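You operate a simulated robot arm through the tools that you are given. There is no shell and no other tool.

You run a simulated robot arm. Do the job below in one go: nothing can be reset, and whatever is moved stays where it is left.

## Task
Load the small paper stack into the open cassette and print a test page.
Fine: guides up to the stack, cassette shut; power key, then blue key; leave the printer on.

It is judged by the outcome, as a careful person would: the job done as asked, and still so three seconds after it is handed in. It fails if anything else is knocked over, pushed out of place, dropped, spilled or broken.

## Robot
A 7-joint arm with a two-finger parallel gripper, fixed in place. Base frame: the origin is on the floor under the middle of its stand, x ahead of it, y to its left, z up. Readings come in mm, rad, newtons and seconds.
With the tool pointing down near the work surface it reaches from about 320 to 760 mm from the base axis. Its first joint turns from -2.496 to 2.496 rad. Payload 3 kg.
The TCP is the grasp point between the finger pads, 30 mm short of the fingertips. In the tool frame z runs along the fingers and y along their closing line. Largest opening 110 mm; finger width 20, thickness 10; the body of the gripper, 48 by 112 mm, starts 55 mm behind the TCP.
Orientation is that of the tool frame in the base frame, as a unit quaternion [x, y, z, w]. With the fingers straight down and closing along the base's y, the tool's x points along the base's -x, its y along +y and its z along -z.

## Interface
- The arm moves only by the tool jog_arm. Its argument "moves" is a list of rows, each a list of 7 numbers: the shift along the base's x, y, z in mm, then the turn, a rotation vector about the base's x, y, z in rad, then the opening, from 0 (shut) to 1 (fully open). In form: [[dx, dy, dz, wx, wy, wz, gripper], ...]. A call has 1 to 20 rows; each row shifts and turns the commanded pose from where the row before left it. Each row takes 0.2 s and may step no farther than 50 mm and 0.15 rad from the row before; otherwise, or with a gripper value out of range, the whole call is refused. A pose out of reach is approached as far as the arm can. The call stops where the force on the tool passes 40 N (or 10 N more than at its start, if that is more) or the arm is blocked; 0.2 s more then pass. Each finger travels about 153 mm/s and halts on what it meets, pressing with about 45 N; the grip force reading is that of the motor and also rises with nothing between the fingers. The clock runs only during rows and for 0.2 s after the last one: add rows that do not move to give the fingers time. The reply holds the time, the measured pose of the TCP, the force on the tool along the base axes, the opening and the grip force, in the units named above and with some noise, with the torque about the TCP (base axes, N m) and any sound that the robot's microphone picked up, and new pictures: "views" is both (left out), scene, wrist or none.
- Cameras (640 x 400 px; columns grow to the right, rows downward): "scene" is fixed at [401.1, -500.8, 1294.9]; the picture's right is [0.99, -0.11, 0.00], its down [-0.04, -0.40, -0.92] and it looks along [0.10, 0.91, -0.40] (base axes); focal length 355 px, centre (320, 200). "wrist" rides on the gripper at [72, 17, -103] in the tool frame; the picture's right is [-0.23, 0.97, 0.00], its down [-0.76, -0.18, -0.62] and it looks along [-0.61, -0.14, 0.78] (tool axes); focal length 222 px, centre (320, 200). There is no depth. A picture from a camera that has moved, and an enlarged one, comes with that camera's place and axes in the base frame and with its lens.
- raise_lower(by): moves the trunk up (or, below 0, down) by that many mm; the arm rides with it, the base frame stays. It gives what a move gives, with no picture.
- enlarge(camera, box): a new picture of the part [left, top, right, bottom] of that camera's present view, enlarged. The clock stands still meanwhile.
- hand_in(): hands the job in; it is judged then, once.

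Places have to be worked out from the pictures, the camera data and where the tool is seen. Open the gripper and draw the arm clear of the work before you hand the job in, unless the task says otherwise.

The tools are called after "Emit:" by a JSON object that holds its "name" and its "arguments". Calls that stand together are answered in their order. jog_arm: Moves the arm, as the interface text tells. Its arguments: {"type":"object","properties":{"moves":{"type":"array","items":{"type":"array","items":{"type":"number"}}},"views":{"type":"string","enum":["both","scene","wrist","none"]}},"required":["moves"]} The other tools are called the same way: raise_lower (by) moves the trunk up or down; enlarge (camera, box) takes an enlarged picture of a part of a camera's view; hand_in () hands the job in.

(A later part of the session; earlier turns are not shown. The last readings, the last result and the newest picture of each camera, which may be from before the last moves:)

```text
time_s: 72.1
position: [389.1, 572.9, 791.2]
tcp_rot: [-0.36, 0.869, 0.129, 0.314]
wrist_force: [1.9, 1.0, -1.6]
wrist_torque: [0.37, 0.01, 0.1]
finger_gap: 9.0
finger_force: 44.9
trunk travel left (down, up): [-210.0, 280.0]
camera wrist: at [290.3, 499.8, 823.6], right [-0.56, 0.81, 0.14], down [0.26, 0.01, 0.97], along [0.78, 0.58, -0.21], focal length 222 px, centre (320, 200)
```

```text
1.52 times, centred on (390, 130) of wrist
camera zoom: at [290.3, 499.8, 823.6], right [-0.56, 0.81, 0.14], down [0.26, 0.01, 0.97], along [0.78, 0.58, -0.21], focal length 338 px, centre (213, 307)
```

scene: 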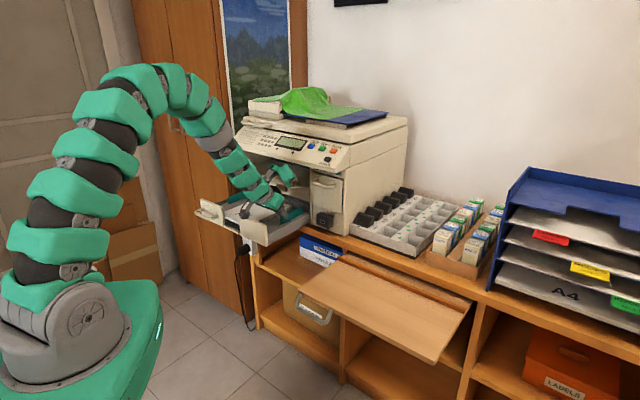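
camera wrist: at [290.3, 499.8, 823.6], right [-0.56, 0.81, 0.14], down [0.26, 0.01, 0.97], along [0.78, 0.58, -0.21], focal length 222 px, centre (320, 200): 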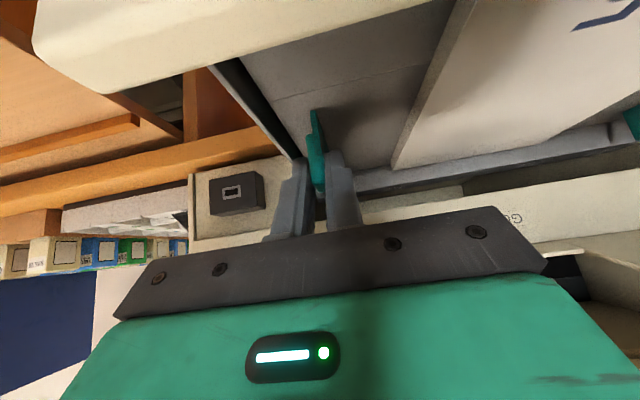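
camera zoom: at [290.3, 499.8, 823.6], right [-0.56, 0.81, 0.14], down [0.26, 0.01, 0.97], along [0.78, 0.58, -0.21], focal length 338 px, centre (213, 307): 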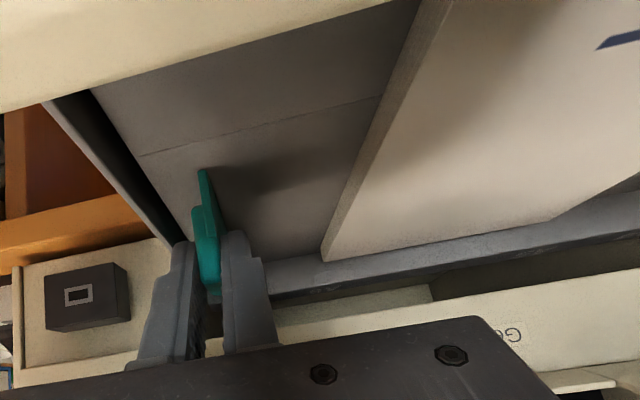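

Both guides move together: they are linked and the force is low. I keep sliding toward the stack.

Emit:
{"name": "jog_arm", "arguments": {"moves": [[-4, 4, 0, 0, 0, 0, 0.0], [-4, 4, 0, 0, 0, 0, 0.0], [-4, 4, 0, 0, 0, 0, 0.0], [-4, 4, 0, 0, 0, 0, 0.0], [-4, 4, 0, 0, 0, 0, 0.0], [-4, 4, 0, 0, 0, 0, 0.0], [0, 0, 0, 0, 0, 0, 0.0]], "views": "both"}}

Emit:
{"name": "enlarge", "arguments": {"camera": "wrist", "box": [180, 0, 600, 260]}}

Emit:
{"name": "enlarge", "arguments": {"camera": "scene", "box": [185, 150, 325, 260]}}

```text
time_s: 73.7
position: [364.6, 597.8, 790.2]
tcp_rot: [-0.36, 0.869, 0.129, 0.315]
wrist_force: [-1.5, -1.6, -2.8]
wrist_torque: [-0.09, 0.38, 0.14]
finger_gap: 9.1
finger_force: 44.9
trunk travel left (down, up): [-210.0, 280.0]
camera wrist: at [266.5, 523.8, 823.6], right [-0.56, 0.81, 0.14], down [0.26, 0.01, 0.97], along [0.78, 0.58, -0.21], focal length 222 px, centre (320, 200)
```

scene: 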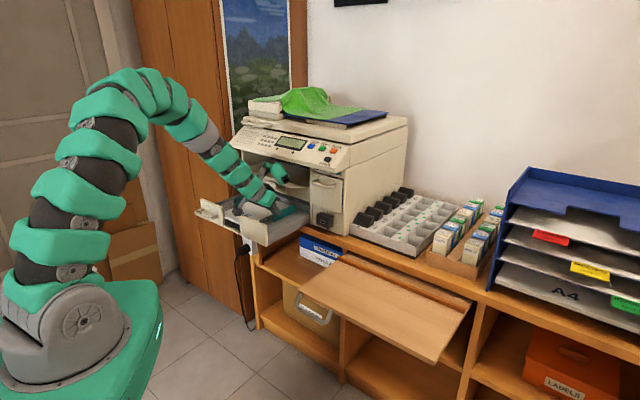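
wrist: 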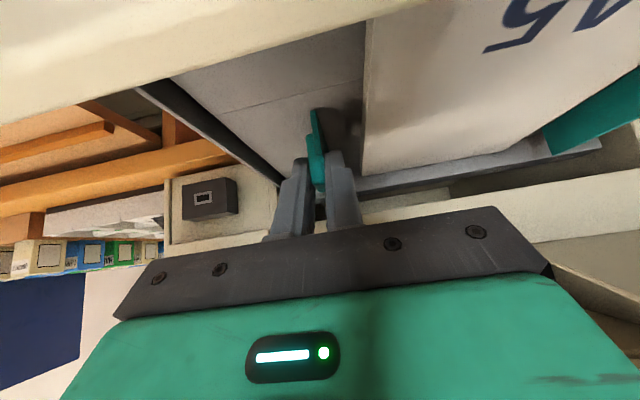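

```text
1.52 times, centred on (390, 130) of wrist
camera zoom: at [266.5, 523.8, 823.6], right [-0.56, 0.81, 0.14], down [0.26, 0.01, 0.97], along [0.78, 0.58, -0.21], focal length 338 px, centre (213, 307)
```

zoom: 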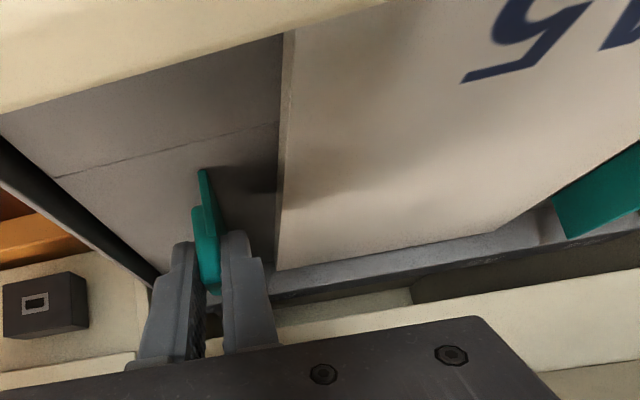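

```text
3.64 times, centred on (255, 205) of scene
camera zoom: at [401.1, -500.8, 1294.9], right [0.99, -0.11, 0.0], down [-0.04, -0.4, -0.92], along [0.1, 0.91, -0.4], focal length 1291 px, centre (556, 182)
```

zoom: 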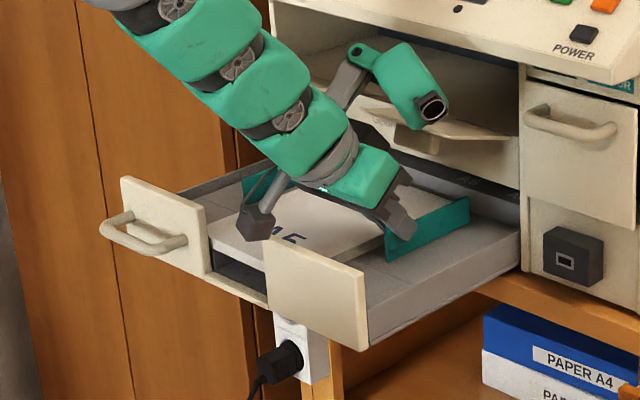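

There is about 30 mm left between guide and stack. I continue with two more small batches, finishing in fine steps while watching the force.

Emit:
{"name": "jog_arm", "arguments": {"moves": [[-4, 4, 0, 0, 0, 0, 0.0], [-4, 4, 0, 0, 0, 0, 0.0], [-3, 3, 0, 0, 0, 0, 0.0], [0, 0, 0, 0, 0, 0, 0.0]], "views": "both"}}

Emit:
{"name": "enlarge", "arguments": {"camera": "wrist", "box": [180, 0, 600, 260]}}

Emit:
{"name": "enlarge", "arguments": {"camera": "scene", "box": [215, 160, 315, 240]}}

```text
time_s: 74.7
position: [353.9, 608.2, 789.9]
tcp_rot: [-0.36, 0.869, 0.128, 0.315]
wrist_force: [-0.7, 0.1, -4.7]
wrist_torque: [0.19, 0.14, 0.19]
finger_gap: 8.7
finger_force: 45.2
trunk travel left (down, up): [-210.0, 280.0]
camera wrist: at [255.2, 535.3, 823.6], right [-0.56, 0.81, 0.14], down [0.26, 0.01, 0.97], along [0.78, 0.58, -0.21], focal length 222 px, centre (320, 200)
```

scene: 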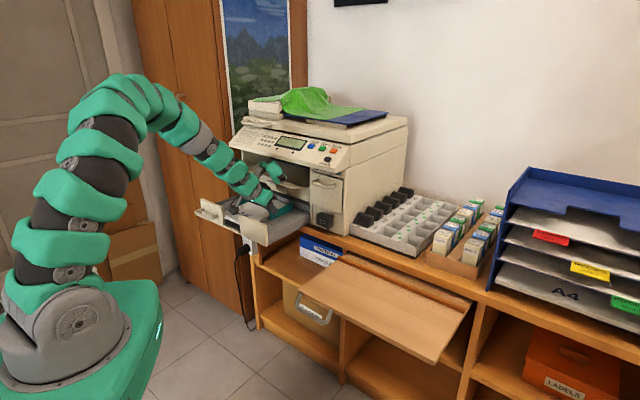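
wrist: 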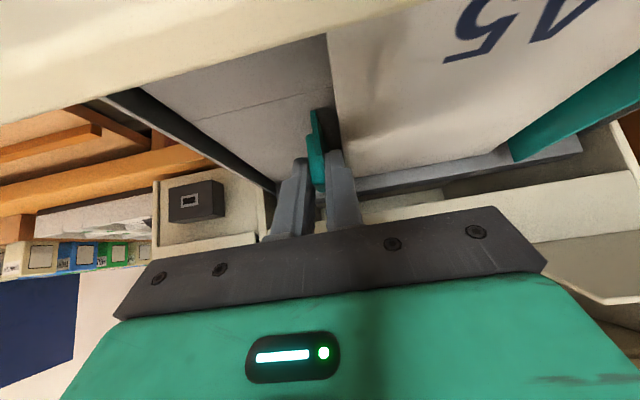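

```text
1.52 times, centred on (390, 130) of wrist
camera zoom: at [255.2, 535.3, 823.6], right [-0.56, 0.81, 0.14], down [0.26, 0.01, 0.97], along [0.78, 0.58, -0.21], focal length 338 px, centre (213, 307)
```

zoom: 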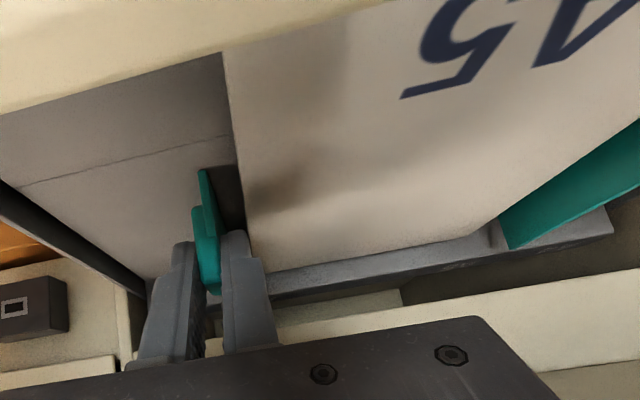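

```text
5.00 times, centred on (265, 200) of scene
camera zoom: at [401.1, -500.8, 1294.9], right [0.99, -0.11, 0.0], down [-0.04, -0.4, -0.92], along [0.1, 0.91, -0.4], focal length 1775 px, centre (595, 200)
```

zoom: 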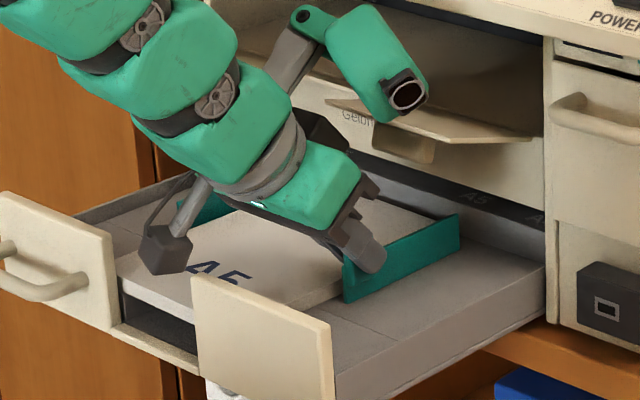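

There are about 10–12 mm left. I move in fine steps, reading the force.

Emit:
{"name": "jog_arm", "arguments": {"moves": [[-2, 2, 0, 0, 0, 0, 0.0], [-2, 2, 0, 0, 0, 0, 0.0], [-1.5, 1.5, 0, 0, 0, 0, 0.0], [0, 0, 0, 0, 0, 0, 0.0]], "views": "both"}}

Emit:
{"name": "enlarge", "arguments": {"camera": "wrist", "box": [240, 40, 480, 240]}}

Emit:
{"name": "enlarge", "arguments": {"camera": "scene", "box": [215, 160, 315, 240]}}

```text
time_s: 75.7
position: [348.6, 613.7, 790.4]
tcp_rot: [-0.361, 0.869, 0.129, 0.314]
wrist_force: [0.5, 0.6, 3.0]
wrist_torque: [0.19, 0.18, 0.13]
finger_gap: 9.2
finger_force: 45.0
trunk travel left (down, up): [-210.0, 280.0]
camera wrist: at [249.9, 540.5, 823.5], right [-0.56, 0.81, 0.14], down [0.26, 0.01, 0.97], along [0.78, 0.58, -0.21], focal length 222 px, centre (320, 200)
```

scene: 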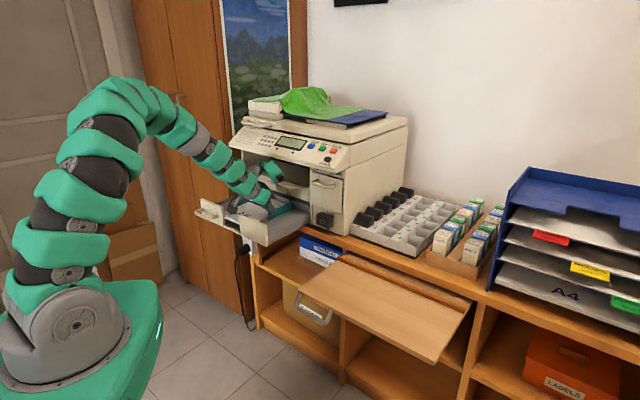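
wrist: 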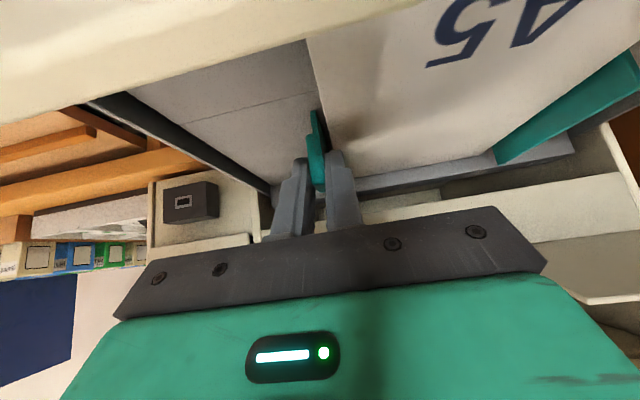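

```text
2.00 times, centred on (360, 140) of wrist
camera zoom: at [249.9, 540.5, 823.5], right [-0.56, 0.81, 0.14], down [0.26, 0.01, 0.97], along [0.78, 0.58, -0.21], focal length 444 px, centre (240, 320)
```

zoom: 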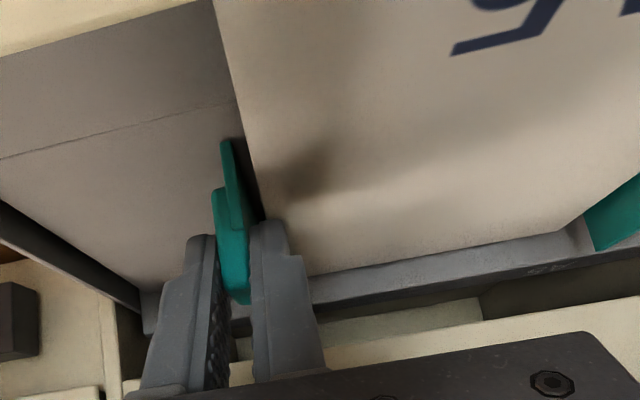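

```text
5.00 times, centred on (265, 200) of scene
camera zoom: at [401.1, -500.8, 1294.9], right [0.99, -0.11, 0.0], down [-0.04, -0.4, -0.92], along [0.1, 0.91, -0.4], focal length 1775 px, centre (595, 200)
```

zoom: 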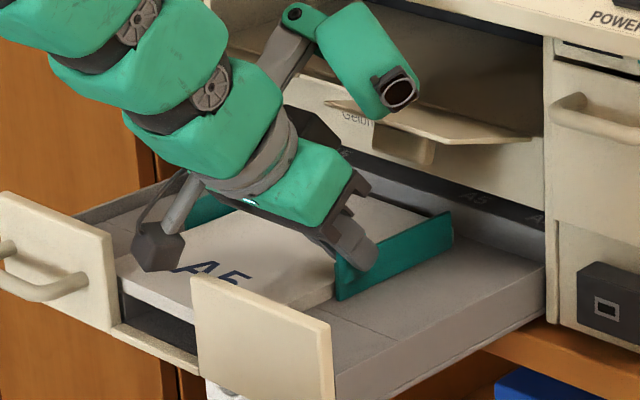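

A few mm remain between guide and stack. I continue in ~1 mm increments to contact.

Emit:
{"name": "jog_arm", "arguments": {"moves": [[-0.8, 0.8, 0, 0, 0, 0, 0.0], [-0.8, 0.8, 0, 0, 0, 0, 0.0], [-0.8, 0.8, 0, 0, 0, 0, 0.0], [0, 0, 0, 0, 0, 0, 0.0]], "views": "wrist"}}

Emit:
{"name": "enlarge", "arguments": {"camera": "wrist", "box": [280, 80, 400, 200]}}

Emit:
{"name": "enlarge", "arguments": {"camera": "wrist", "box": [420, 40, 640, 200]}}

```text
time_s: 76.7
position: [347.9, 616.1, 789.7]
tcp_rot: [-0.36, 0.869, 0.128, 0.315]
wrist_force: [0.5, -2.7, 3.2]
wrist_torque: [-0.17, 0.53, 0.16]
finger_gap: 8.9
finger_force: 44.8
trunk travel left (down, up): [-210.0, 280.0]
camera wrist: at [247.7, 543.1, 823.6], right [-0.56, 0.81, 0.14], down [0.26, 0.01, 0.97], along [0.78, 0.58, -0.21], focal length 222 px, centre (320, 200)
```

wrist: 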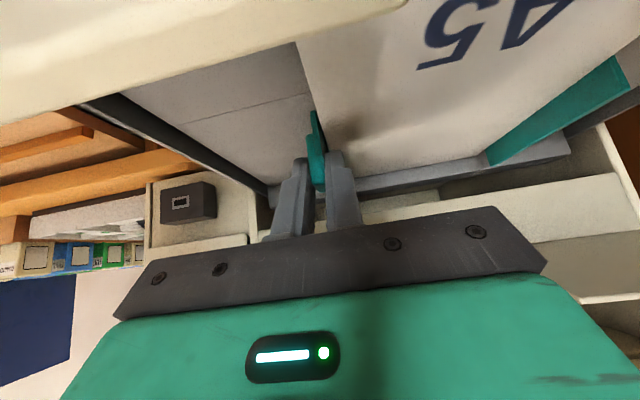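

```text
3.33 times, centred on (340, 140) of wrist
camera zoom: at [247.7, 543.1, 823.6], right [-0.56, 0.81, 0.14], down [0.26, 0.01, 0.97], along [0.78, 0.58, -0.21], focal length 740 px, centre (253, 400)
```

zoom: 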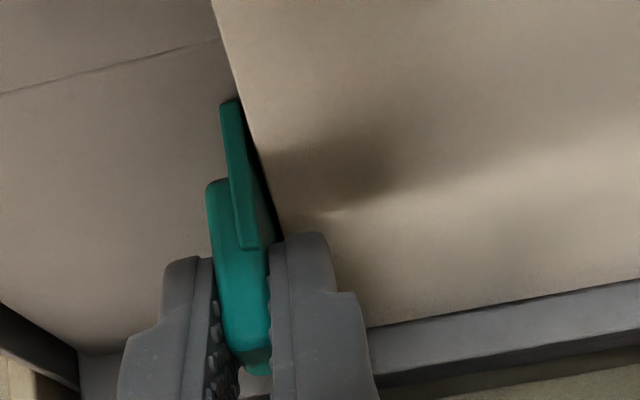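

```text
2.50 times, centred on (530, 120) of wrist
camera zoom: at [247.7, 543.1, 823.6], right [-0.56, 0.81, 0.14], down [0.26, 0.01, 0.97], along [0.78, 0.58, -0.21], focal length 555 px, centre (-205, 400)
```

zoom: 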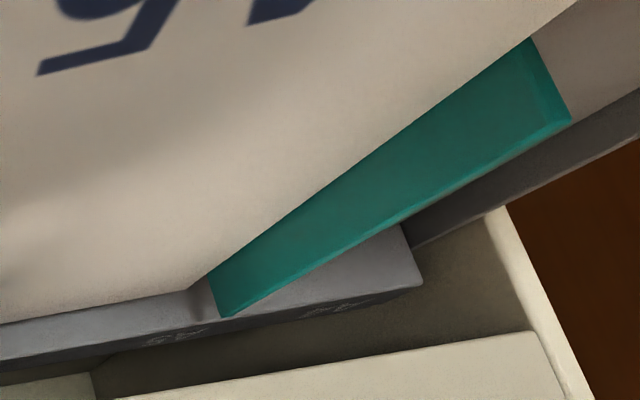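

Light contact is beginning (≈2 N reaction along s), with about 2–3 mm left at the front of the right guide. I continue gently.

Emit:
{"name": "jog_arm", "arguments": {"moves": [[-0.8, 0.8, 0, 0, 0, 0, 0.0], [-0.8, 0.8, 0, 0, 0, 0, 0.0], [0, 0, 0, 0, 0, 0, 0.0]], "views": "wrist"}}

Emit:
{"name": "enlarge", "arguments": {"camera": "wrist", "box": [280, 80, 400, 200]}}

```text
time_s: 77.5
position: [345.8, 616.6, 791.0]
tcp_rot: [-0.36, 0.869, 0.129, 0.314]
wrist_force: [11.1, -9.6, 3.7]
wrist_torque: [0.2, -0.12, 0.02]
finger_gap: 9.0
finger_force: 44.7
trunk travel left (down, up): [-210.0, 280.0]
camera wrist: at [246.9, 543.9, 823.6], right [-0.56, 0.81, 0.14], down [0.26, 0.01, 0.97], along [0.79, 0.58, -0.21], focal length 222 px, centre (320, 200)
```

wrist: 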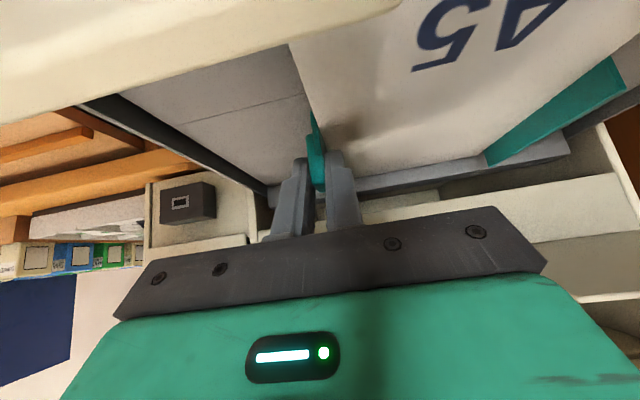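

```text
3.33 times, centred on (340, 140) of wrist
camera zoom: at [246.9, 543.9, 823.6], right [-0.56, 0.81, 0.14], down [0.26, 0.01, 0.97], along [0.79, 0.58, -0.21], focal length 740 px, centre (253, 400)
```

zoom: 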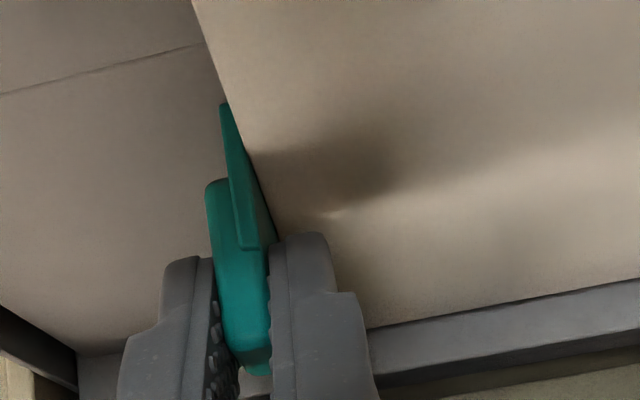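

Firm contact: about 14 N and the guide lies flush along the stack, with both guides closed on it. I relax about 0.7 mm of arm load, open the fingers, and lift away.

Emit:
{"name": "jog_arm", "arguments": {"moves": [[0.4, -0.4, 0, 0, 0, 0, 0.0], [0, 0, 0, 0, 0, 0, 0.12], [0, 0, 0, 0, 0, 0, 0.2], [0, 0, 0, 0, 0, 0, 0.3], [0, 0, 0, 0, 0, 0, 0.3], [-4, -4, 15, 0, 0, 0, 0.3], [-4, -4, 20, 0, 0, 0, 0.3], [-8, -8, 30, 0, 0, 0, 0.3], [-8, -8, 30, 0, 0, 0, 0.3], [0, 0, 0, 0, 0, 0, 0.3]], "views": "both"}}

Emit:
{"name": "enlarge", "arguments": {"camera": "scene", "box": [215, 160, 315, 240]}}

Emit:
{"name": "enlarge", "arguments": {"camera": "wrist", "box": [200, 0, 600, 250]}}

```text
time_s: 79.7
position: [321.2, 592.1, 885.7]
tcp_rot: [-0.36, 0.869, 0.129, 0.315]
wrist_force: [0.3, 0.4, -0.4]
wrist_torque: [0.0, 0.04, 0.01]
finger_gap: 33.3
finger_force: 0.1
trunk travel left (down, up): [-210.0, 280.0]
camera wrist: at [222.1, 519.5, 919.7], right [-0.57, 0.81, 0.14], down [0.26, 0.01, 0.97], along [0.78, 0.58, -0.21], focal length 222 px, centre (320, 200)
```

scene: 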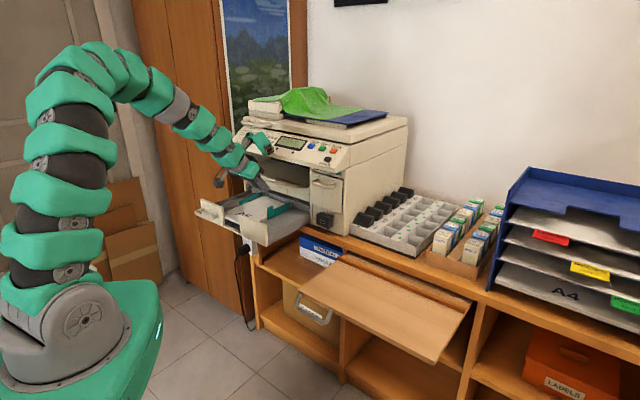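
wrist: 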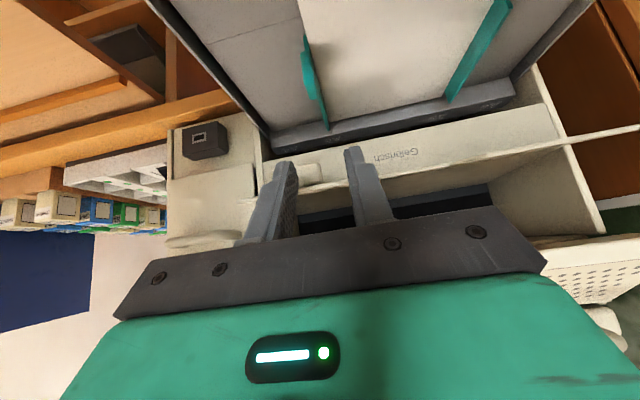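

```text
5.00 times, centred on (265, 200) of scene
camera zoom: at [401.1, -500.8, 1294.9], right [0.99, -0.11, 0.0], down [-0.04, -0.4, -0.92], along [0.1, 0.91, -0.4], focal length 1775 px, centre (595, 200)
```

zoom: 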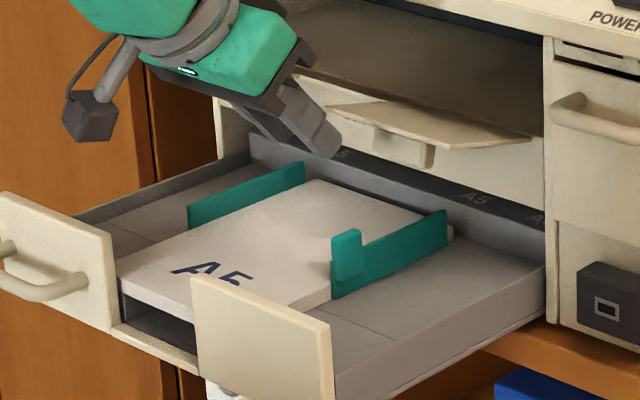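

```text
1.60 times, centred on (400, 125) of wrist
camera zoom: at [222.1, 519.5, 919.7], right [-0.57, 0.81, 0.14], down [0.26, 0.01, 0.97], along [0.78, 0.58, -0.21], focal length 355 px, centre (192, 320)
```

zoom: 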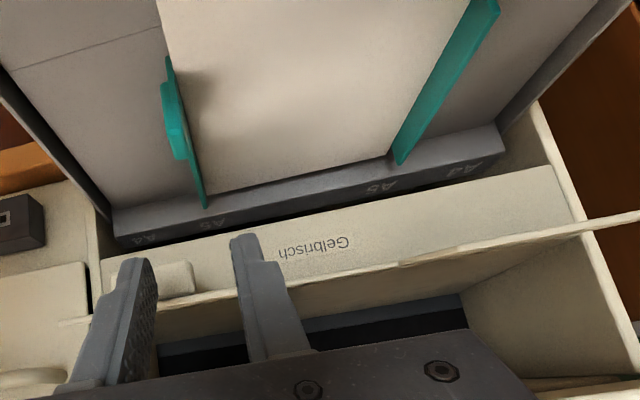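

The guides are snug against the A5 stack, which lies flat. The flaps also seem to be settling back by themselves (front-edge pixel 173.8 → 178.3 → 180.8, originally 185.4). Next I shut the cassette. I move in front of it, pitch the tool to about 20° below horizontal, and open the fingers ~100 mm so one presses each side of the notch.

Emit:
{"name": "jog_arm", "arguments": {"moves": [[-30, -8, 5, 0, 0, 0, 0.4], [-36, -9, 0, 0, 0, 0, 0.5], [-36, -9, -10, 0, 0, 0, 0.7], [-36, -9, -10, 0, 0, 0, 0.9], [-5, 0, -10, 0.092, -0.092, 0, 0.91], [0, 0, -10, 0.092, -0.092, 0, 0.91], [0, 0, -10, 0.092, -0.092, 0, 0.91], [0, 0, 0, 0.092, -0.092, 0, 0.91], [0, 0, 0, 0, 0, 0, 0.91]], "views": "both"}}

```text
time_s: 81.7
position: [177.6, 557.7, 841.1]
tcp_rot: [-0.314, 0.759, 0.217, 0.528]
wrist_force: [-0.1, -0.2, -0.1]
wrist_torque: [0.01, -0.01, 0.01]
finger_gap: 99.9
finger_force: 0.0
trunk travel left (down, up): [-210.0, 280.0]
camera wrist: at [79.1, 484.9, 808.7], right [-0.63, 0.75, 0.21], down [-0.1, -0.35, 0.93], along [0.77, 0.57, 0.3], focal length 222 px, centre (320, 200)
```

scene: 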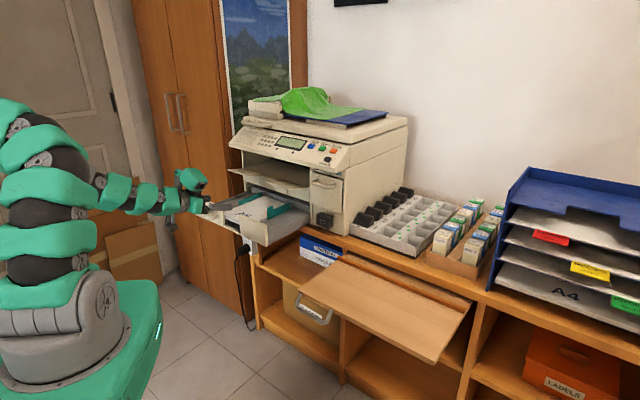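
wrist: 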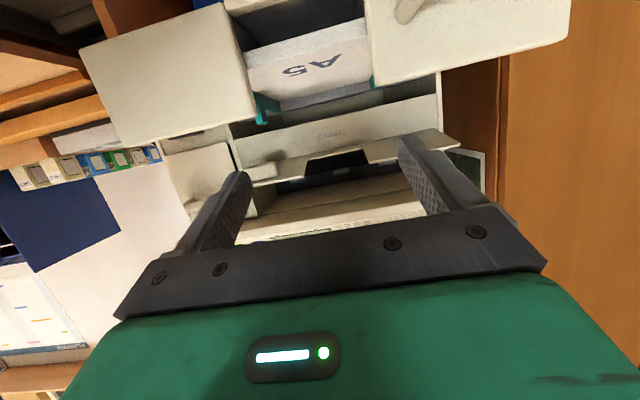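

The pose was reached cleanly, with pitch about -20° and the fingers 100 mm apart, centred on the notch. I lower to panel mid-height in front of the cassette and look.

Emit:
{"name": "jog_arm", "arguments": {"moves": [[0, 0, -25, 0, 0, 0, 0.91], [0, 0, -25, 0, 0, 0, 0.91], [0, 0, -24, 0, 0, 0, 0.91], [0, 0, 0, 0, 0, 0, 0.91]], "views": "both"}}

Emit:
{"name": "enlarge", "arguments": {"camera": "wrist", "box": [60, 0, 600, 260]}}

Emit:
{"name": "enlarge", "arguments": {"camera": "scene", "box": [165, 150, 325, 260]}}

```text
time_s: 82.7
position: [177.3, 557.5, 766.1]
tcp_rot: [-0.313, 0.759, 0.216, 0.528]
wrist_force: [-0.2, 1.4, -0.2]
wrist_torque: [0.0, -0.01, -0.01]
finger_gap: 100.4
finger_force: 0.1
trunk travel left (down, up): [-210.0, 280.0]
camera wrist: at [78.6, 484.2, 734.5], right [-0.63, 0.75, 0.21], down [-0.1, -0.35, 0.93], along [0.77, 0.57, 0.3], focal length 222 px, centre (320, 200)
```

scene: 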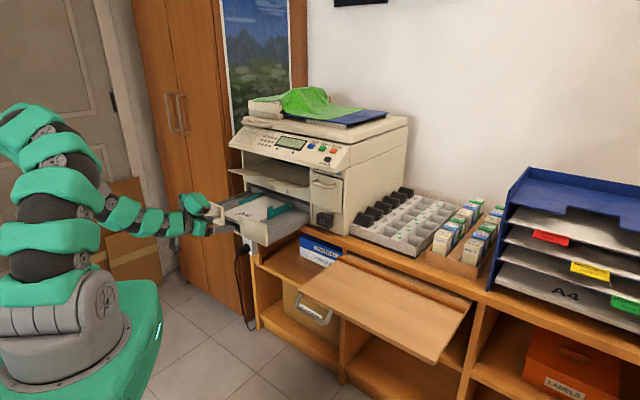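
wrist: 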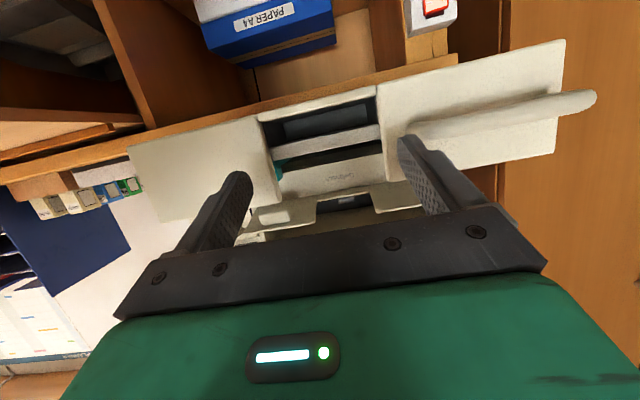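

```text
1.19 times, centred on (330, 130) of wrist
camera zoom: at [78.6, 484.2, 734.5], right [-0.63, 0.75, 0.21], down [-0.1, -0.35, 0.93], along [0.77, 0.57, 0.3], focal length 263 px, centre (308, 283)
```

zoom: 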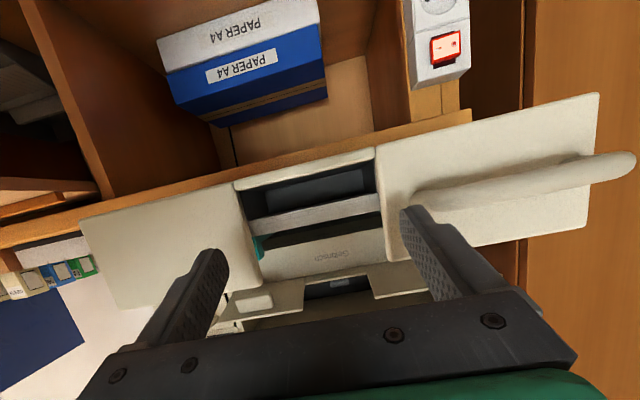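

```text
3.64 times, centred on (245, 205) of scene
camera zoom: at [401.1, -500.8, 1294.9], right [0.99, -0.11, 0.0], down [-0.04, -0.4, -0.92], along [0.1, 0.91, -0.4], focal length 1291 px, centre (593, 182)
```

zoom: 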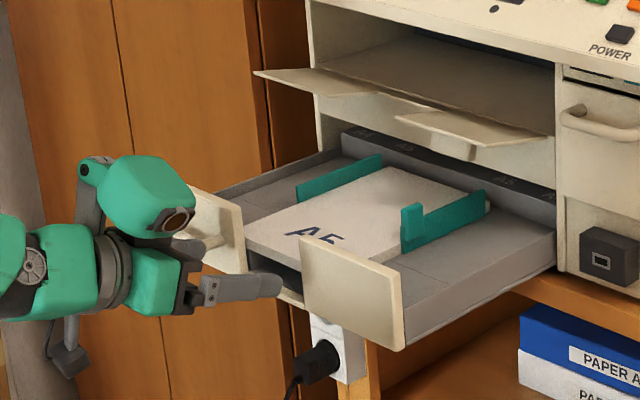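

The fingertips face the two panels, with the left one close to the handle's root. I shift 2 mm right and advance to contact.

Emit:
{"name": "jog_arm", "arguments": {"moves": [[1.5, -1.5, 0, 0, 0, 0, 0.91], [6, 6, 0, 0, 0, 0, 0.91], [6, 6, 0, 0, 0, 0, 0.91], [6, 6, 0, 0, 0, 0, 0.91], [5, 5, 0, 0, 0, 0, 0.91], [5, 5, 0, 0, 0, 0, 0.91], [0, 0, 0, 0, 0, 0, 0.91]], "views": "both"}}

Emit:
{"name": "enlarge", "arguments": {"camera": "scene", "box": [165, 150, 325, 260]}}

Emit:
{"name": "enlarge", "arguments": {"camera": "wrist", "box": [60, 0, 600, 260]}}

```text
time_s: 84.3
position: [205.3, 583.4, 765.5]
tcp_rot: [-0.314, 0.759, 0.217, 0.527]
wrist_force: [0.5, -0.2, 0.5]
wrist_torque: [0.0, -0.02, 0.03]
finger_gap: 100.0
finger_force: 0.0
trunk travel left (down, up): [-210.0, 280.0]
camera wrist: at [107.9, 510.9, 734.4], right [-0.63, 0.75, 0.21], down [-0.1, -0.35, 0.93], along [0.77, 0.57, 0.3], focal length 222 px, centre (320, 200)
```

scene: 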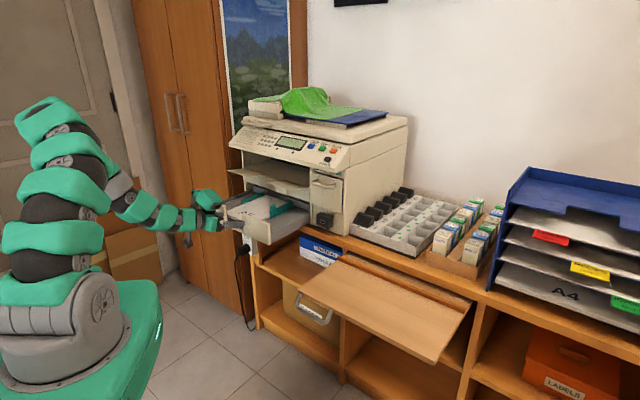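
wrist: 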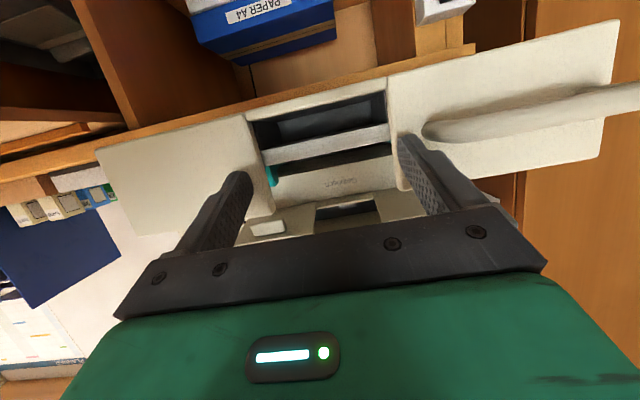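

```text
3.64 times, centred on (245, 205) of scene
camera zoom: at [401.1, -500.8, 1294.9], right [0.99, -0.11, 0.0], down [-0.04, -0.4, -0.92], along [0.1, 0.91, -0.4], focal length 1291 px, centre (593, 182)
```

zoom: 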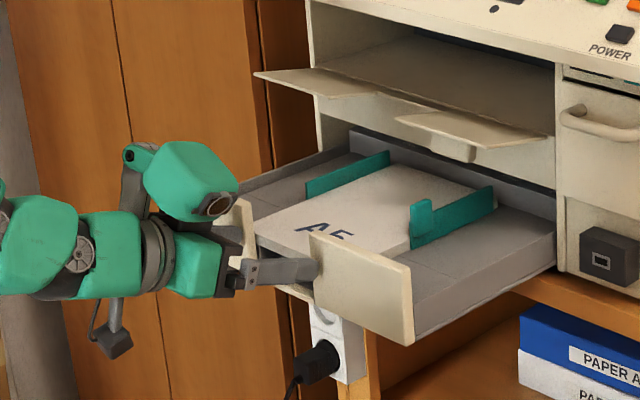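

```text
1.19 times, centred on (330, 130) of wrist
camera zoom: at [107.9, 510.9, 734.4], right [-0.63, 0.75, 0.21], down [-0.1, -0.35, 0.93], along [0.77, 0.57, 0.3], focal length 263 px, centre (308, 283)
```

zoom: 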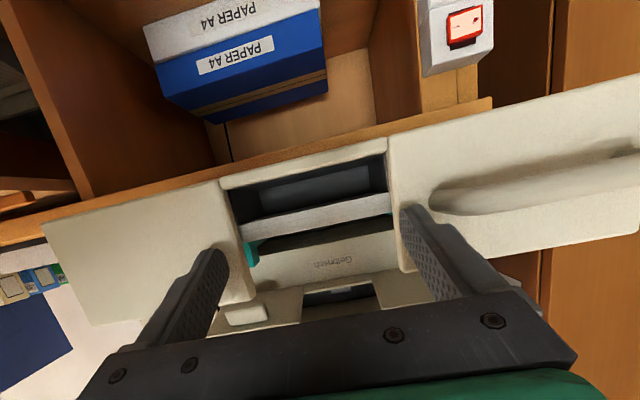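

Both fingers are on the panels and the cassette has begun to slide in with hardly any force. I push on steadily.

Emit:
{"name": "jog_arm", "arguments": {"moves": [[6, 6, 0, 0, 0, 0, 0.91], [7, 7, 0, 0, 0, 0, 0.91], [7, 7, 0, 0, 0, 0, 0.91], [7, 7, 0, 0, 0, 0, 0.91], [7, 7, 0, 0, 0, 0, 0.91], [7, 7, 0, 0, 0, 0, 0.91], [7, 7, 0, 0, 0, 0, 0.91], [7, 7, 0, 0, 0, 0, 0.91], [6, 6, 0, 0, 0, 0, 0.91], [0, 0, 0, 0, 0, 0, 0.91]], "views": "both"}}

Emit:
{"name": "enlarge", "arguments": {"camera": "scene", "box": [165, 150, 325, 260]}}

```text
time_s: 86.5
position: [267.8, 645.4, 768.3]
tcp_rot: [-0.314, 0.759, 0.218, 0.528]
wrist_force: [-0.3, 0.5, 0.1]
wrist_torque: [-0.03, -0.02, 0.01]
finger_gap: 100.0
finger_force: 0.0
trunk travel left (down, up): [-210.0, 280.0]
camera wrist: at [168.9, 572.2, 735.1], right [-0.63, 0.75, 0.21], down [-0.1, -0.35, 0.93], along [0.77, 0.57, 0.3], focal length 222 px, centre (320, 200)
```

scene: 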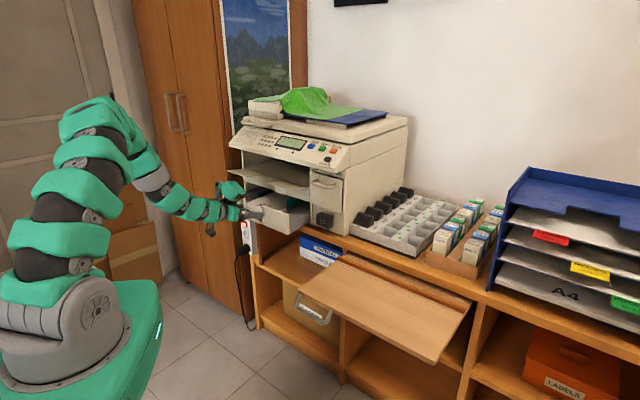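
wrist: 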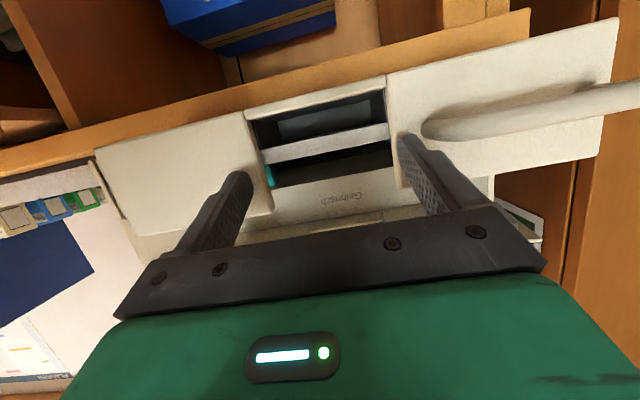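

```text
3.64 times, centred on (245, 205) of scene
camera zoom: at [401.1, -500.8, 1294.9], right [0.99, -0.11, 0.0], down [-0.04, -0.4, -0.92], along [0.1, 0.91, -0.4], focal length 1291 px, centre (593, 182)
```

zoom: 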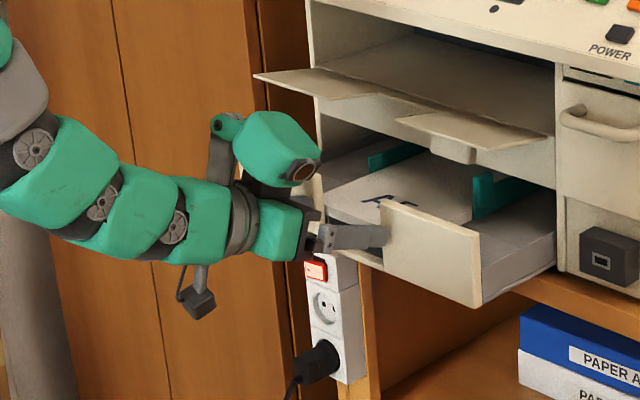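

The cassette is sliding in smoothly, and the flaps are nearly back at their original level. I keep pushing.

Emit:
{"name": "jog_arm", "arguments": {"moves": [[6, 6, -1, 0, 0, 0, 0.91], [7, 7, -1, 0, 0, 0, 0.91], [7, 7, 0, 0, 0, 0, 0.91], [7, 7, 0, 0, 0, 0, 0.91], [7, 7, 0, 0, 0, 0, 0.91], [7, 7, 0, 0, 0, 0, 0.91], [6, 6, 0, 0, 0, 0, 0.91], [0, 0, 0, 0, 0, 0, 0.91]], "views": "both"}}

Emit:
{"name": "enlarge", "arguments": {"camera": "scene", "box": [205, 150, 345, 250]}}

```text
time_s: 88.3
position: [314.1, 693.1, 763.5]
tcp_rot: [-0.314, 0.759, 0.217, 0.527]
wrist_force: [-0.1, -0.1, 0.6]
wrist_torque: [-0.02, 0.0, 0.0]
finger_gap: 99.8
finger_force: 0.1
trunk travel left (down, up): [-210.0, 280.0]
camera wrist: at [216.0, 619.8, 732.9], right [-0.63, 0.75, 0.21], down [-0.1, -0.35, 0.93], along [0.77, 0.57, 0.3], focal length 222 px, centre (320, 200)
```

scene: 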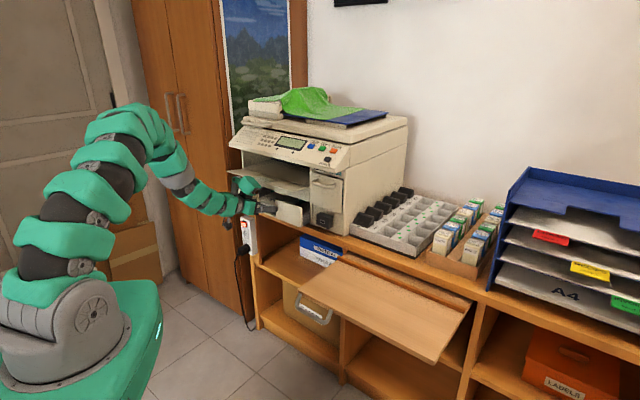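
wrist: 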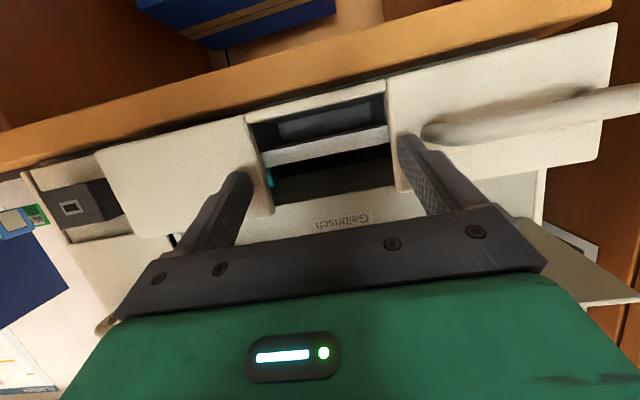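

```text
4.00 times, centred on (275, 200) of scene
camera zoom: at [401.1, -500.8, 1294.9], right [0.99, -0.11, 0.0], down [-0.04, -0.4, -0.92], along [0.1, 0.91, -0.4], focal length 1420 px, centre (500, 200)
```

zoom: 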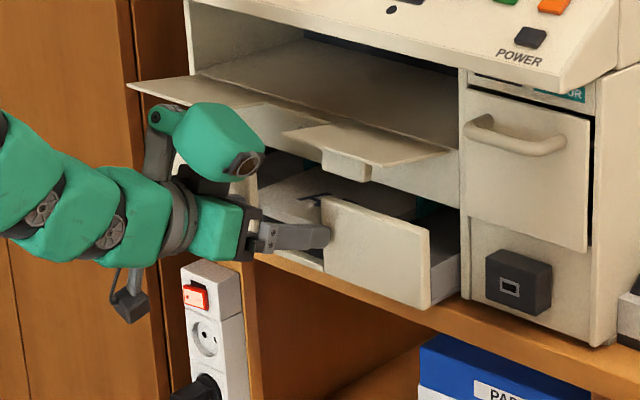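

About 35 mm to go. I continue with smaller steps, watching for the end-stop force.

Emit:
{"name": "jog_arm", "arguments": {"moves": [[4, 4, 0, 0, 0, 0, 0.91], [4, 4, 0, 0, 0, 0, 0.91], [4, 4, 0, 0, 0, 0, 0.91], [4, 4, 0, 0, 0, 0, 0.91], [0, 0, 0, 0, 0, 0, 0.91]], "views": "both"}}

Emit:
{"name": "enlarge", "arguments": {"camera": "scene", "box": [205, 150, 345, 250]}}

```text
time_s: 89.5
position: [331.7, 708.3, 764.0]
tcp_rot: [-0.314, 0.759, 0.216, 0.527]
wrist_force: [-1.3, -0.6, -0.3]
wrist_torque: [-0.08, 0.02, 0.05]
finger_gap: 99.7
finger_force: 0.0
trunk travel left (down, up): [-210.0, 280.0]
camera wrist: at [232.5, 635.1, 732.4], right [-0.63, 0.75, 0.21], down [-0.1, -0.35, 0.93], along [0.77, 0.57, 0.29], focal length 222 px, centre (320, 200)
```

scene: 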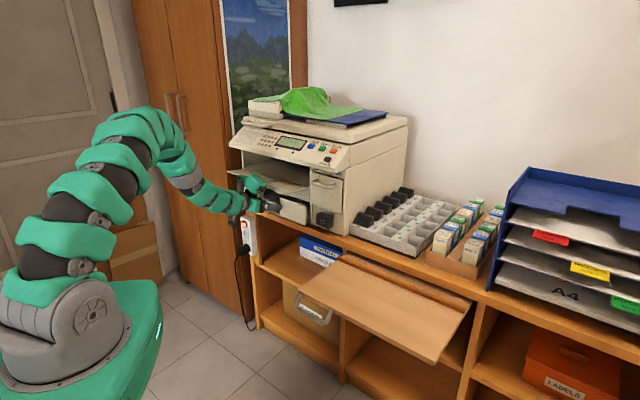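
wrist: 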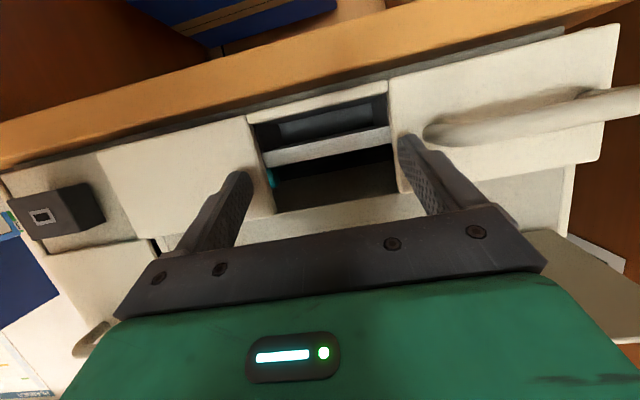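

```text
4.00 times, centred on (275, 200) of scene
camera zoom: at [401.1, -500.8, 1294.9], right [0.99, -0.11, 0.0], down [-0.04, -0.4, -0.92], along [0.1, 0.91, -0.4], focal length 1420 px, centre (500, 200)
```

zoom: 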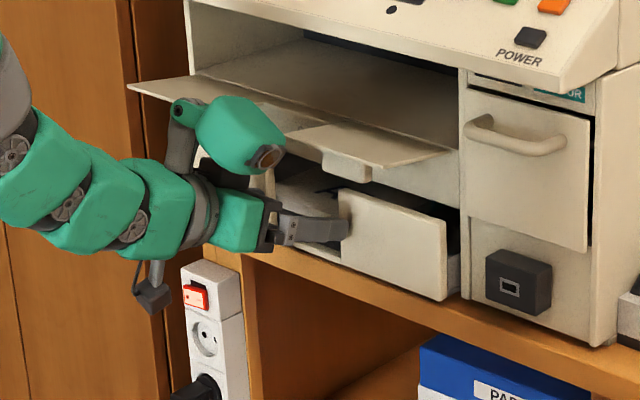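

The panel is nearly flush, with perhaps 15–20 mm remaining. I continue with small steps until it seats.

Emit:
{"name": "jog_arm", "arguments": {"moves": [[3, 3, 0, 0, 0, 0, 0.91], [3, 3, 0, 0, 0, 0, 0.91], [3, 3, 0, 0, 0, 0, 0.91], [0, 0, 0, 0, 0, 0, 0.91]], "views": "both"}}

Emit:
{"name": "enlarge", "arguments": {"camera": "scene", "box": [205, 150, 345, 250]}}

```text
time_s: 90.5
position: [338.7, 716.3, 764.2]
tcp_rot: [-0.314, 0.759, 0.217, 0.527]
wrist_force: [-14.5, -13.5, 2.1]
wrist_torque: [0.34, 0.32, 0.54]
finger_gap: 99.2
finger_force: 0.0
trunk travel left (down, up): [-210.0, 280.0]
camera wrist: at [240.0, 643.8, 732.8], right [-0.63, 0.75, 0.21], down [-0.1, -0.35, 0.93], along [0.77, 0.57, 0.3], focal length 222 px, centre (320, 200)
```

scene: 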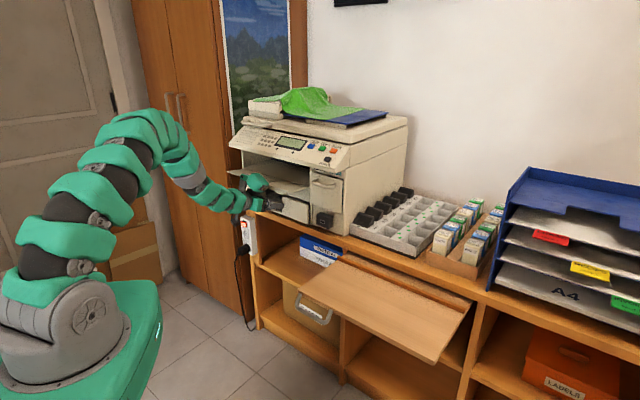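
wrist: 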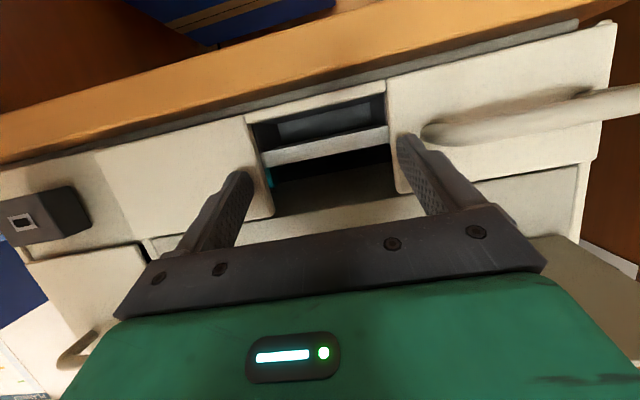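

```text
4.00 times, centred on (275, 200) of scene
camera zoom: at [401.1, -500.8, 1294.9], right [0.99, -0.11, 0.0], down [-0.04, -0.4, -0.92], along [0.1, 0.91, -0.4], focal length 1420 px, centre (500, 200)
```

zoom: 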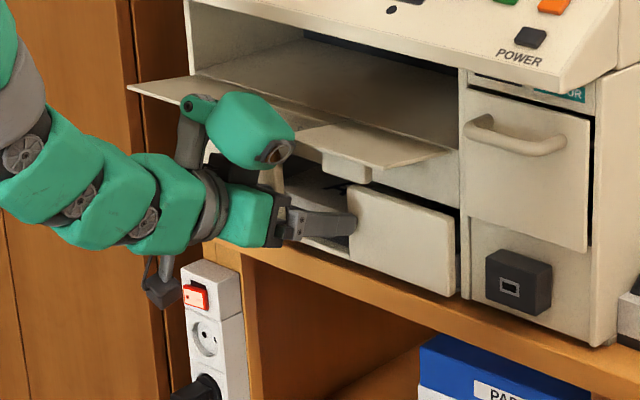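

A 20 N resistance has appeared at a≈746, with the panel front at ≈774. I nudge a little further to tell whether this is the end stop or something still sliding.

Emit:
{"name": "jog_arm", "arguments": {"moves": [[1, 1, 0, 0, 0, 0, 0.91], [0, 0, 0, 0, 0, 0, 0.91]], "views": "both"}}

Emit:
{"name": "enlarge", "arguments": {"camera": "wrist", "box": [0, 0, 640, 280]}}

Emit:
{"name": "enlarge", "arguments": {"camera": "scene", "box": [260, 180, 340, 240]}}

```text
time_s: 91.1
position: [338.7, 717.1, 764.5]
tcp_rot: [-0.315, 0.759, 0.217, 0.527]
wrist_force: [-12.3, -23.1, 7.4]
wrist_torque: [0.12, -0.17, -0.14]
finger_gap: 99.3
finger_force: 0.1
trunk travel left (down, up): [-210.0, 280.0]
stopped in row 2: the force on the tool passed its limit at 41 N (the readings are from after the stop); the commanded pose is now the measured one
camera wrist: at [240.0, 643.8, 733.0], right [-0.63, 0.75, 0.21], down [-0.1, -0.35, 0.93], along [0.77, 0.57, 0.29], focal length 222 px, centre (320, 200)
```

scene: 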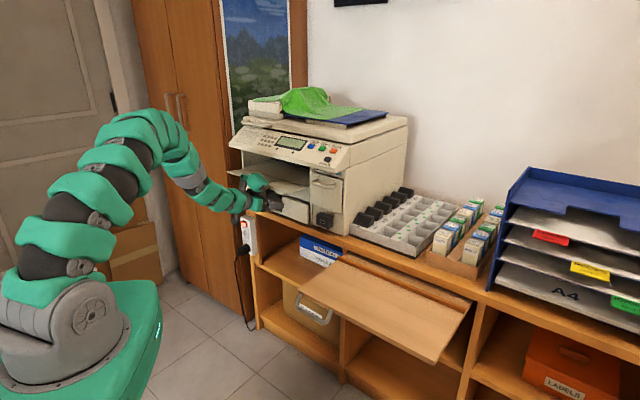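
wrist: 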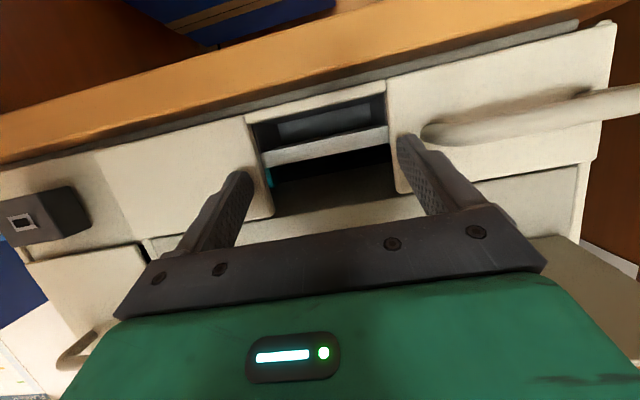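

```text
1.00 times, centred on (320, 140) of wrist (not enlarged: the box is as wide or as high as the picture)
camera zoom: at [240.0, 643.8, 733.0], right [-0.63, 0.75, 0.21], down [-0.1, -0.35, 0.93], along [0.77, 0.57, 0.29], focal length 222 px, centre (320, 260)
```

zoom: 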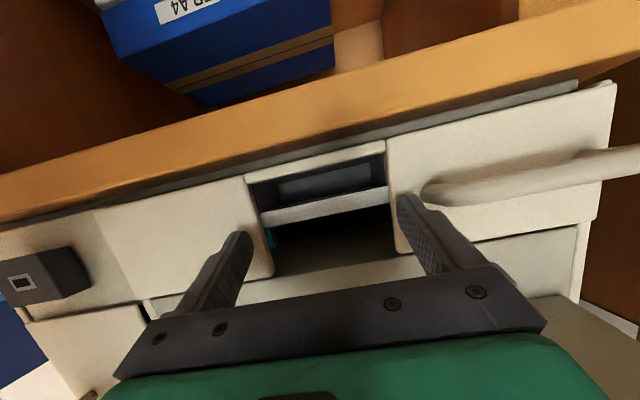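

```text
6.67 times, centred on (300, 210) of scene
camera zoom: at [401.1, -500.8, 1294.9], right [0.99, -0.11, 0.0], down [-0.04, -0.4, -0.92], along [0.1, 0.91, -0.4], focal length 2367 px, centre (453, 133)
```

zoom: 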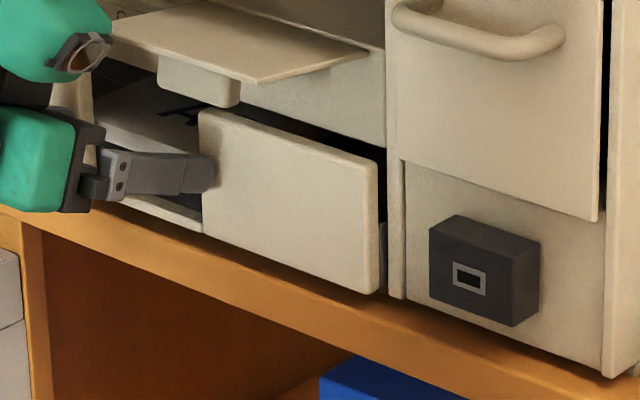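

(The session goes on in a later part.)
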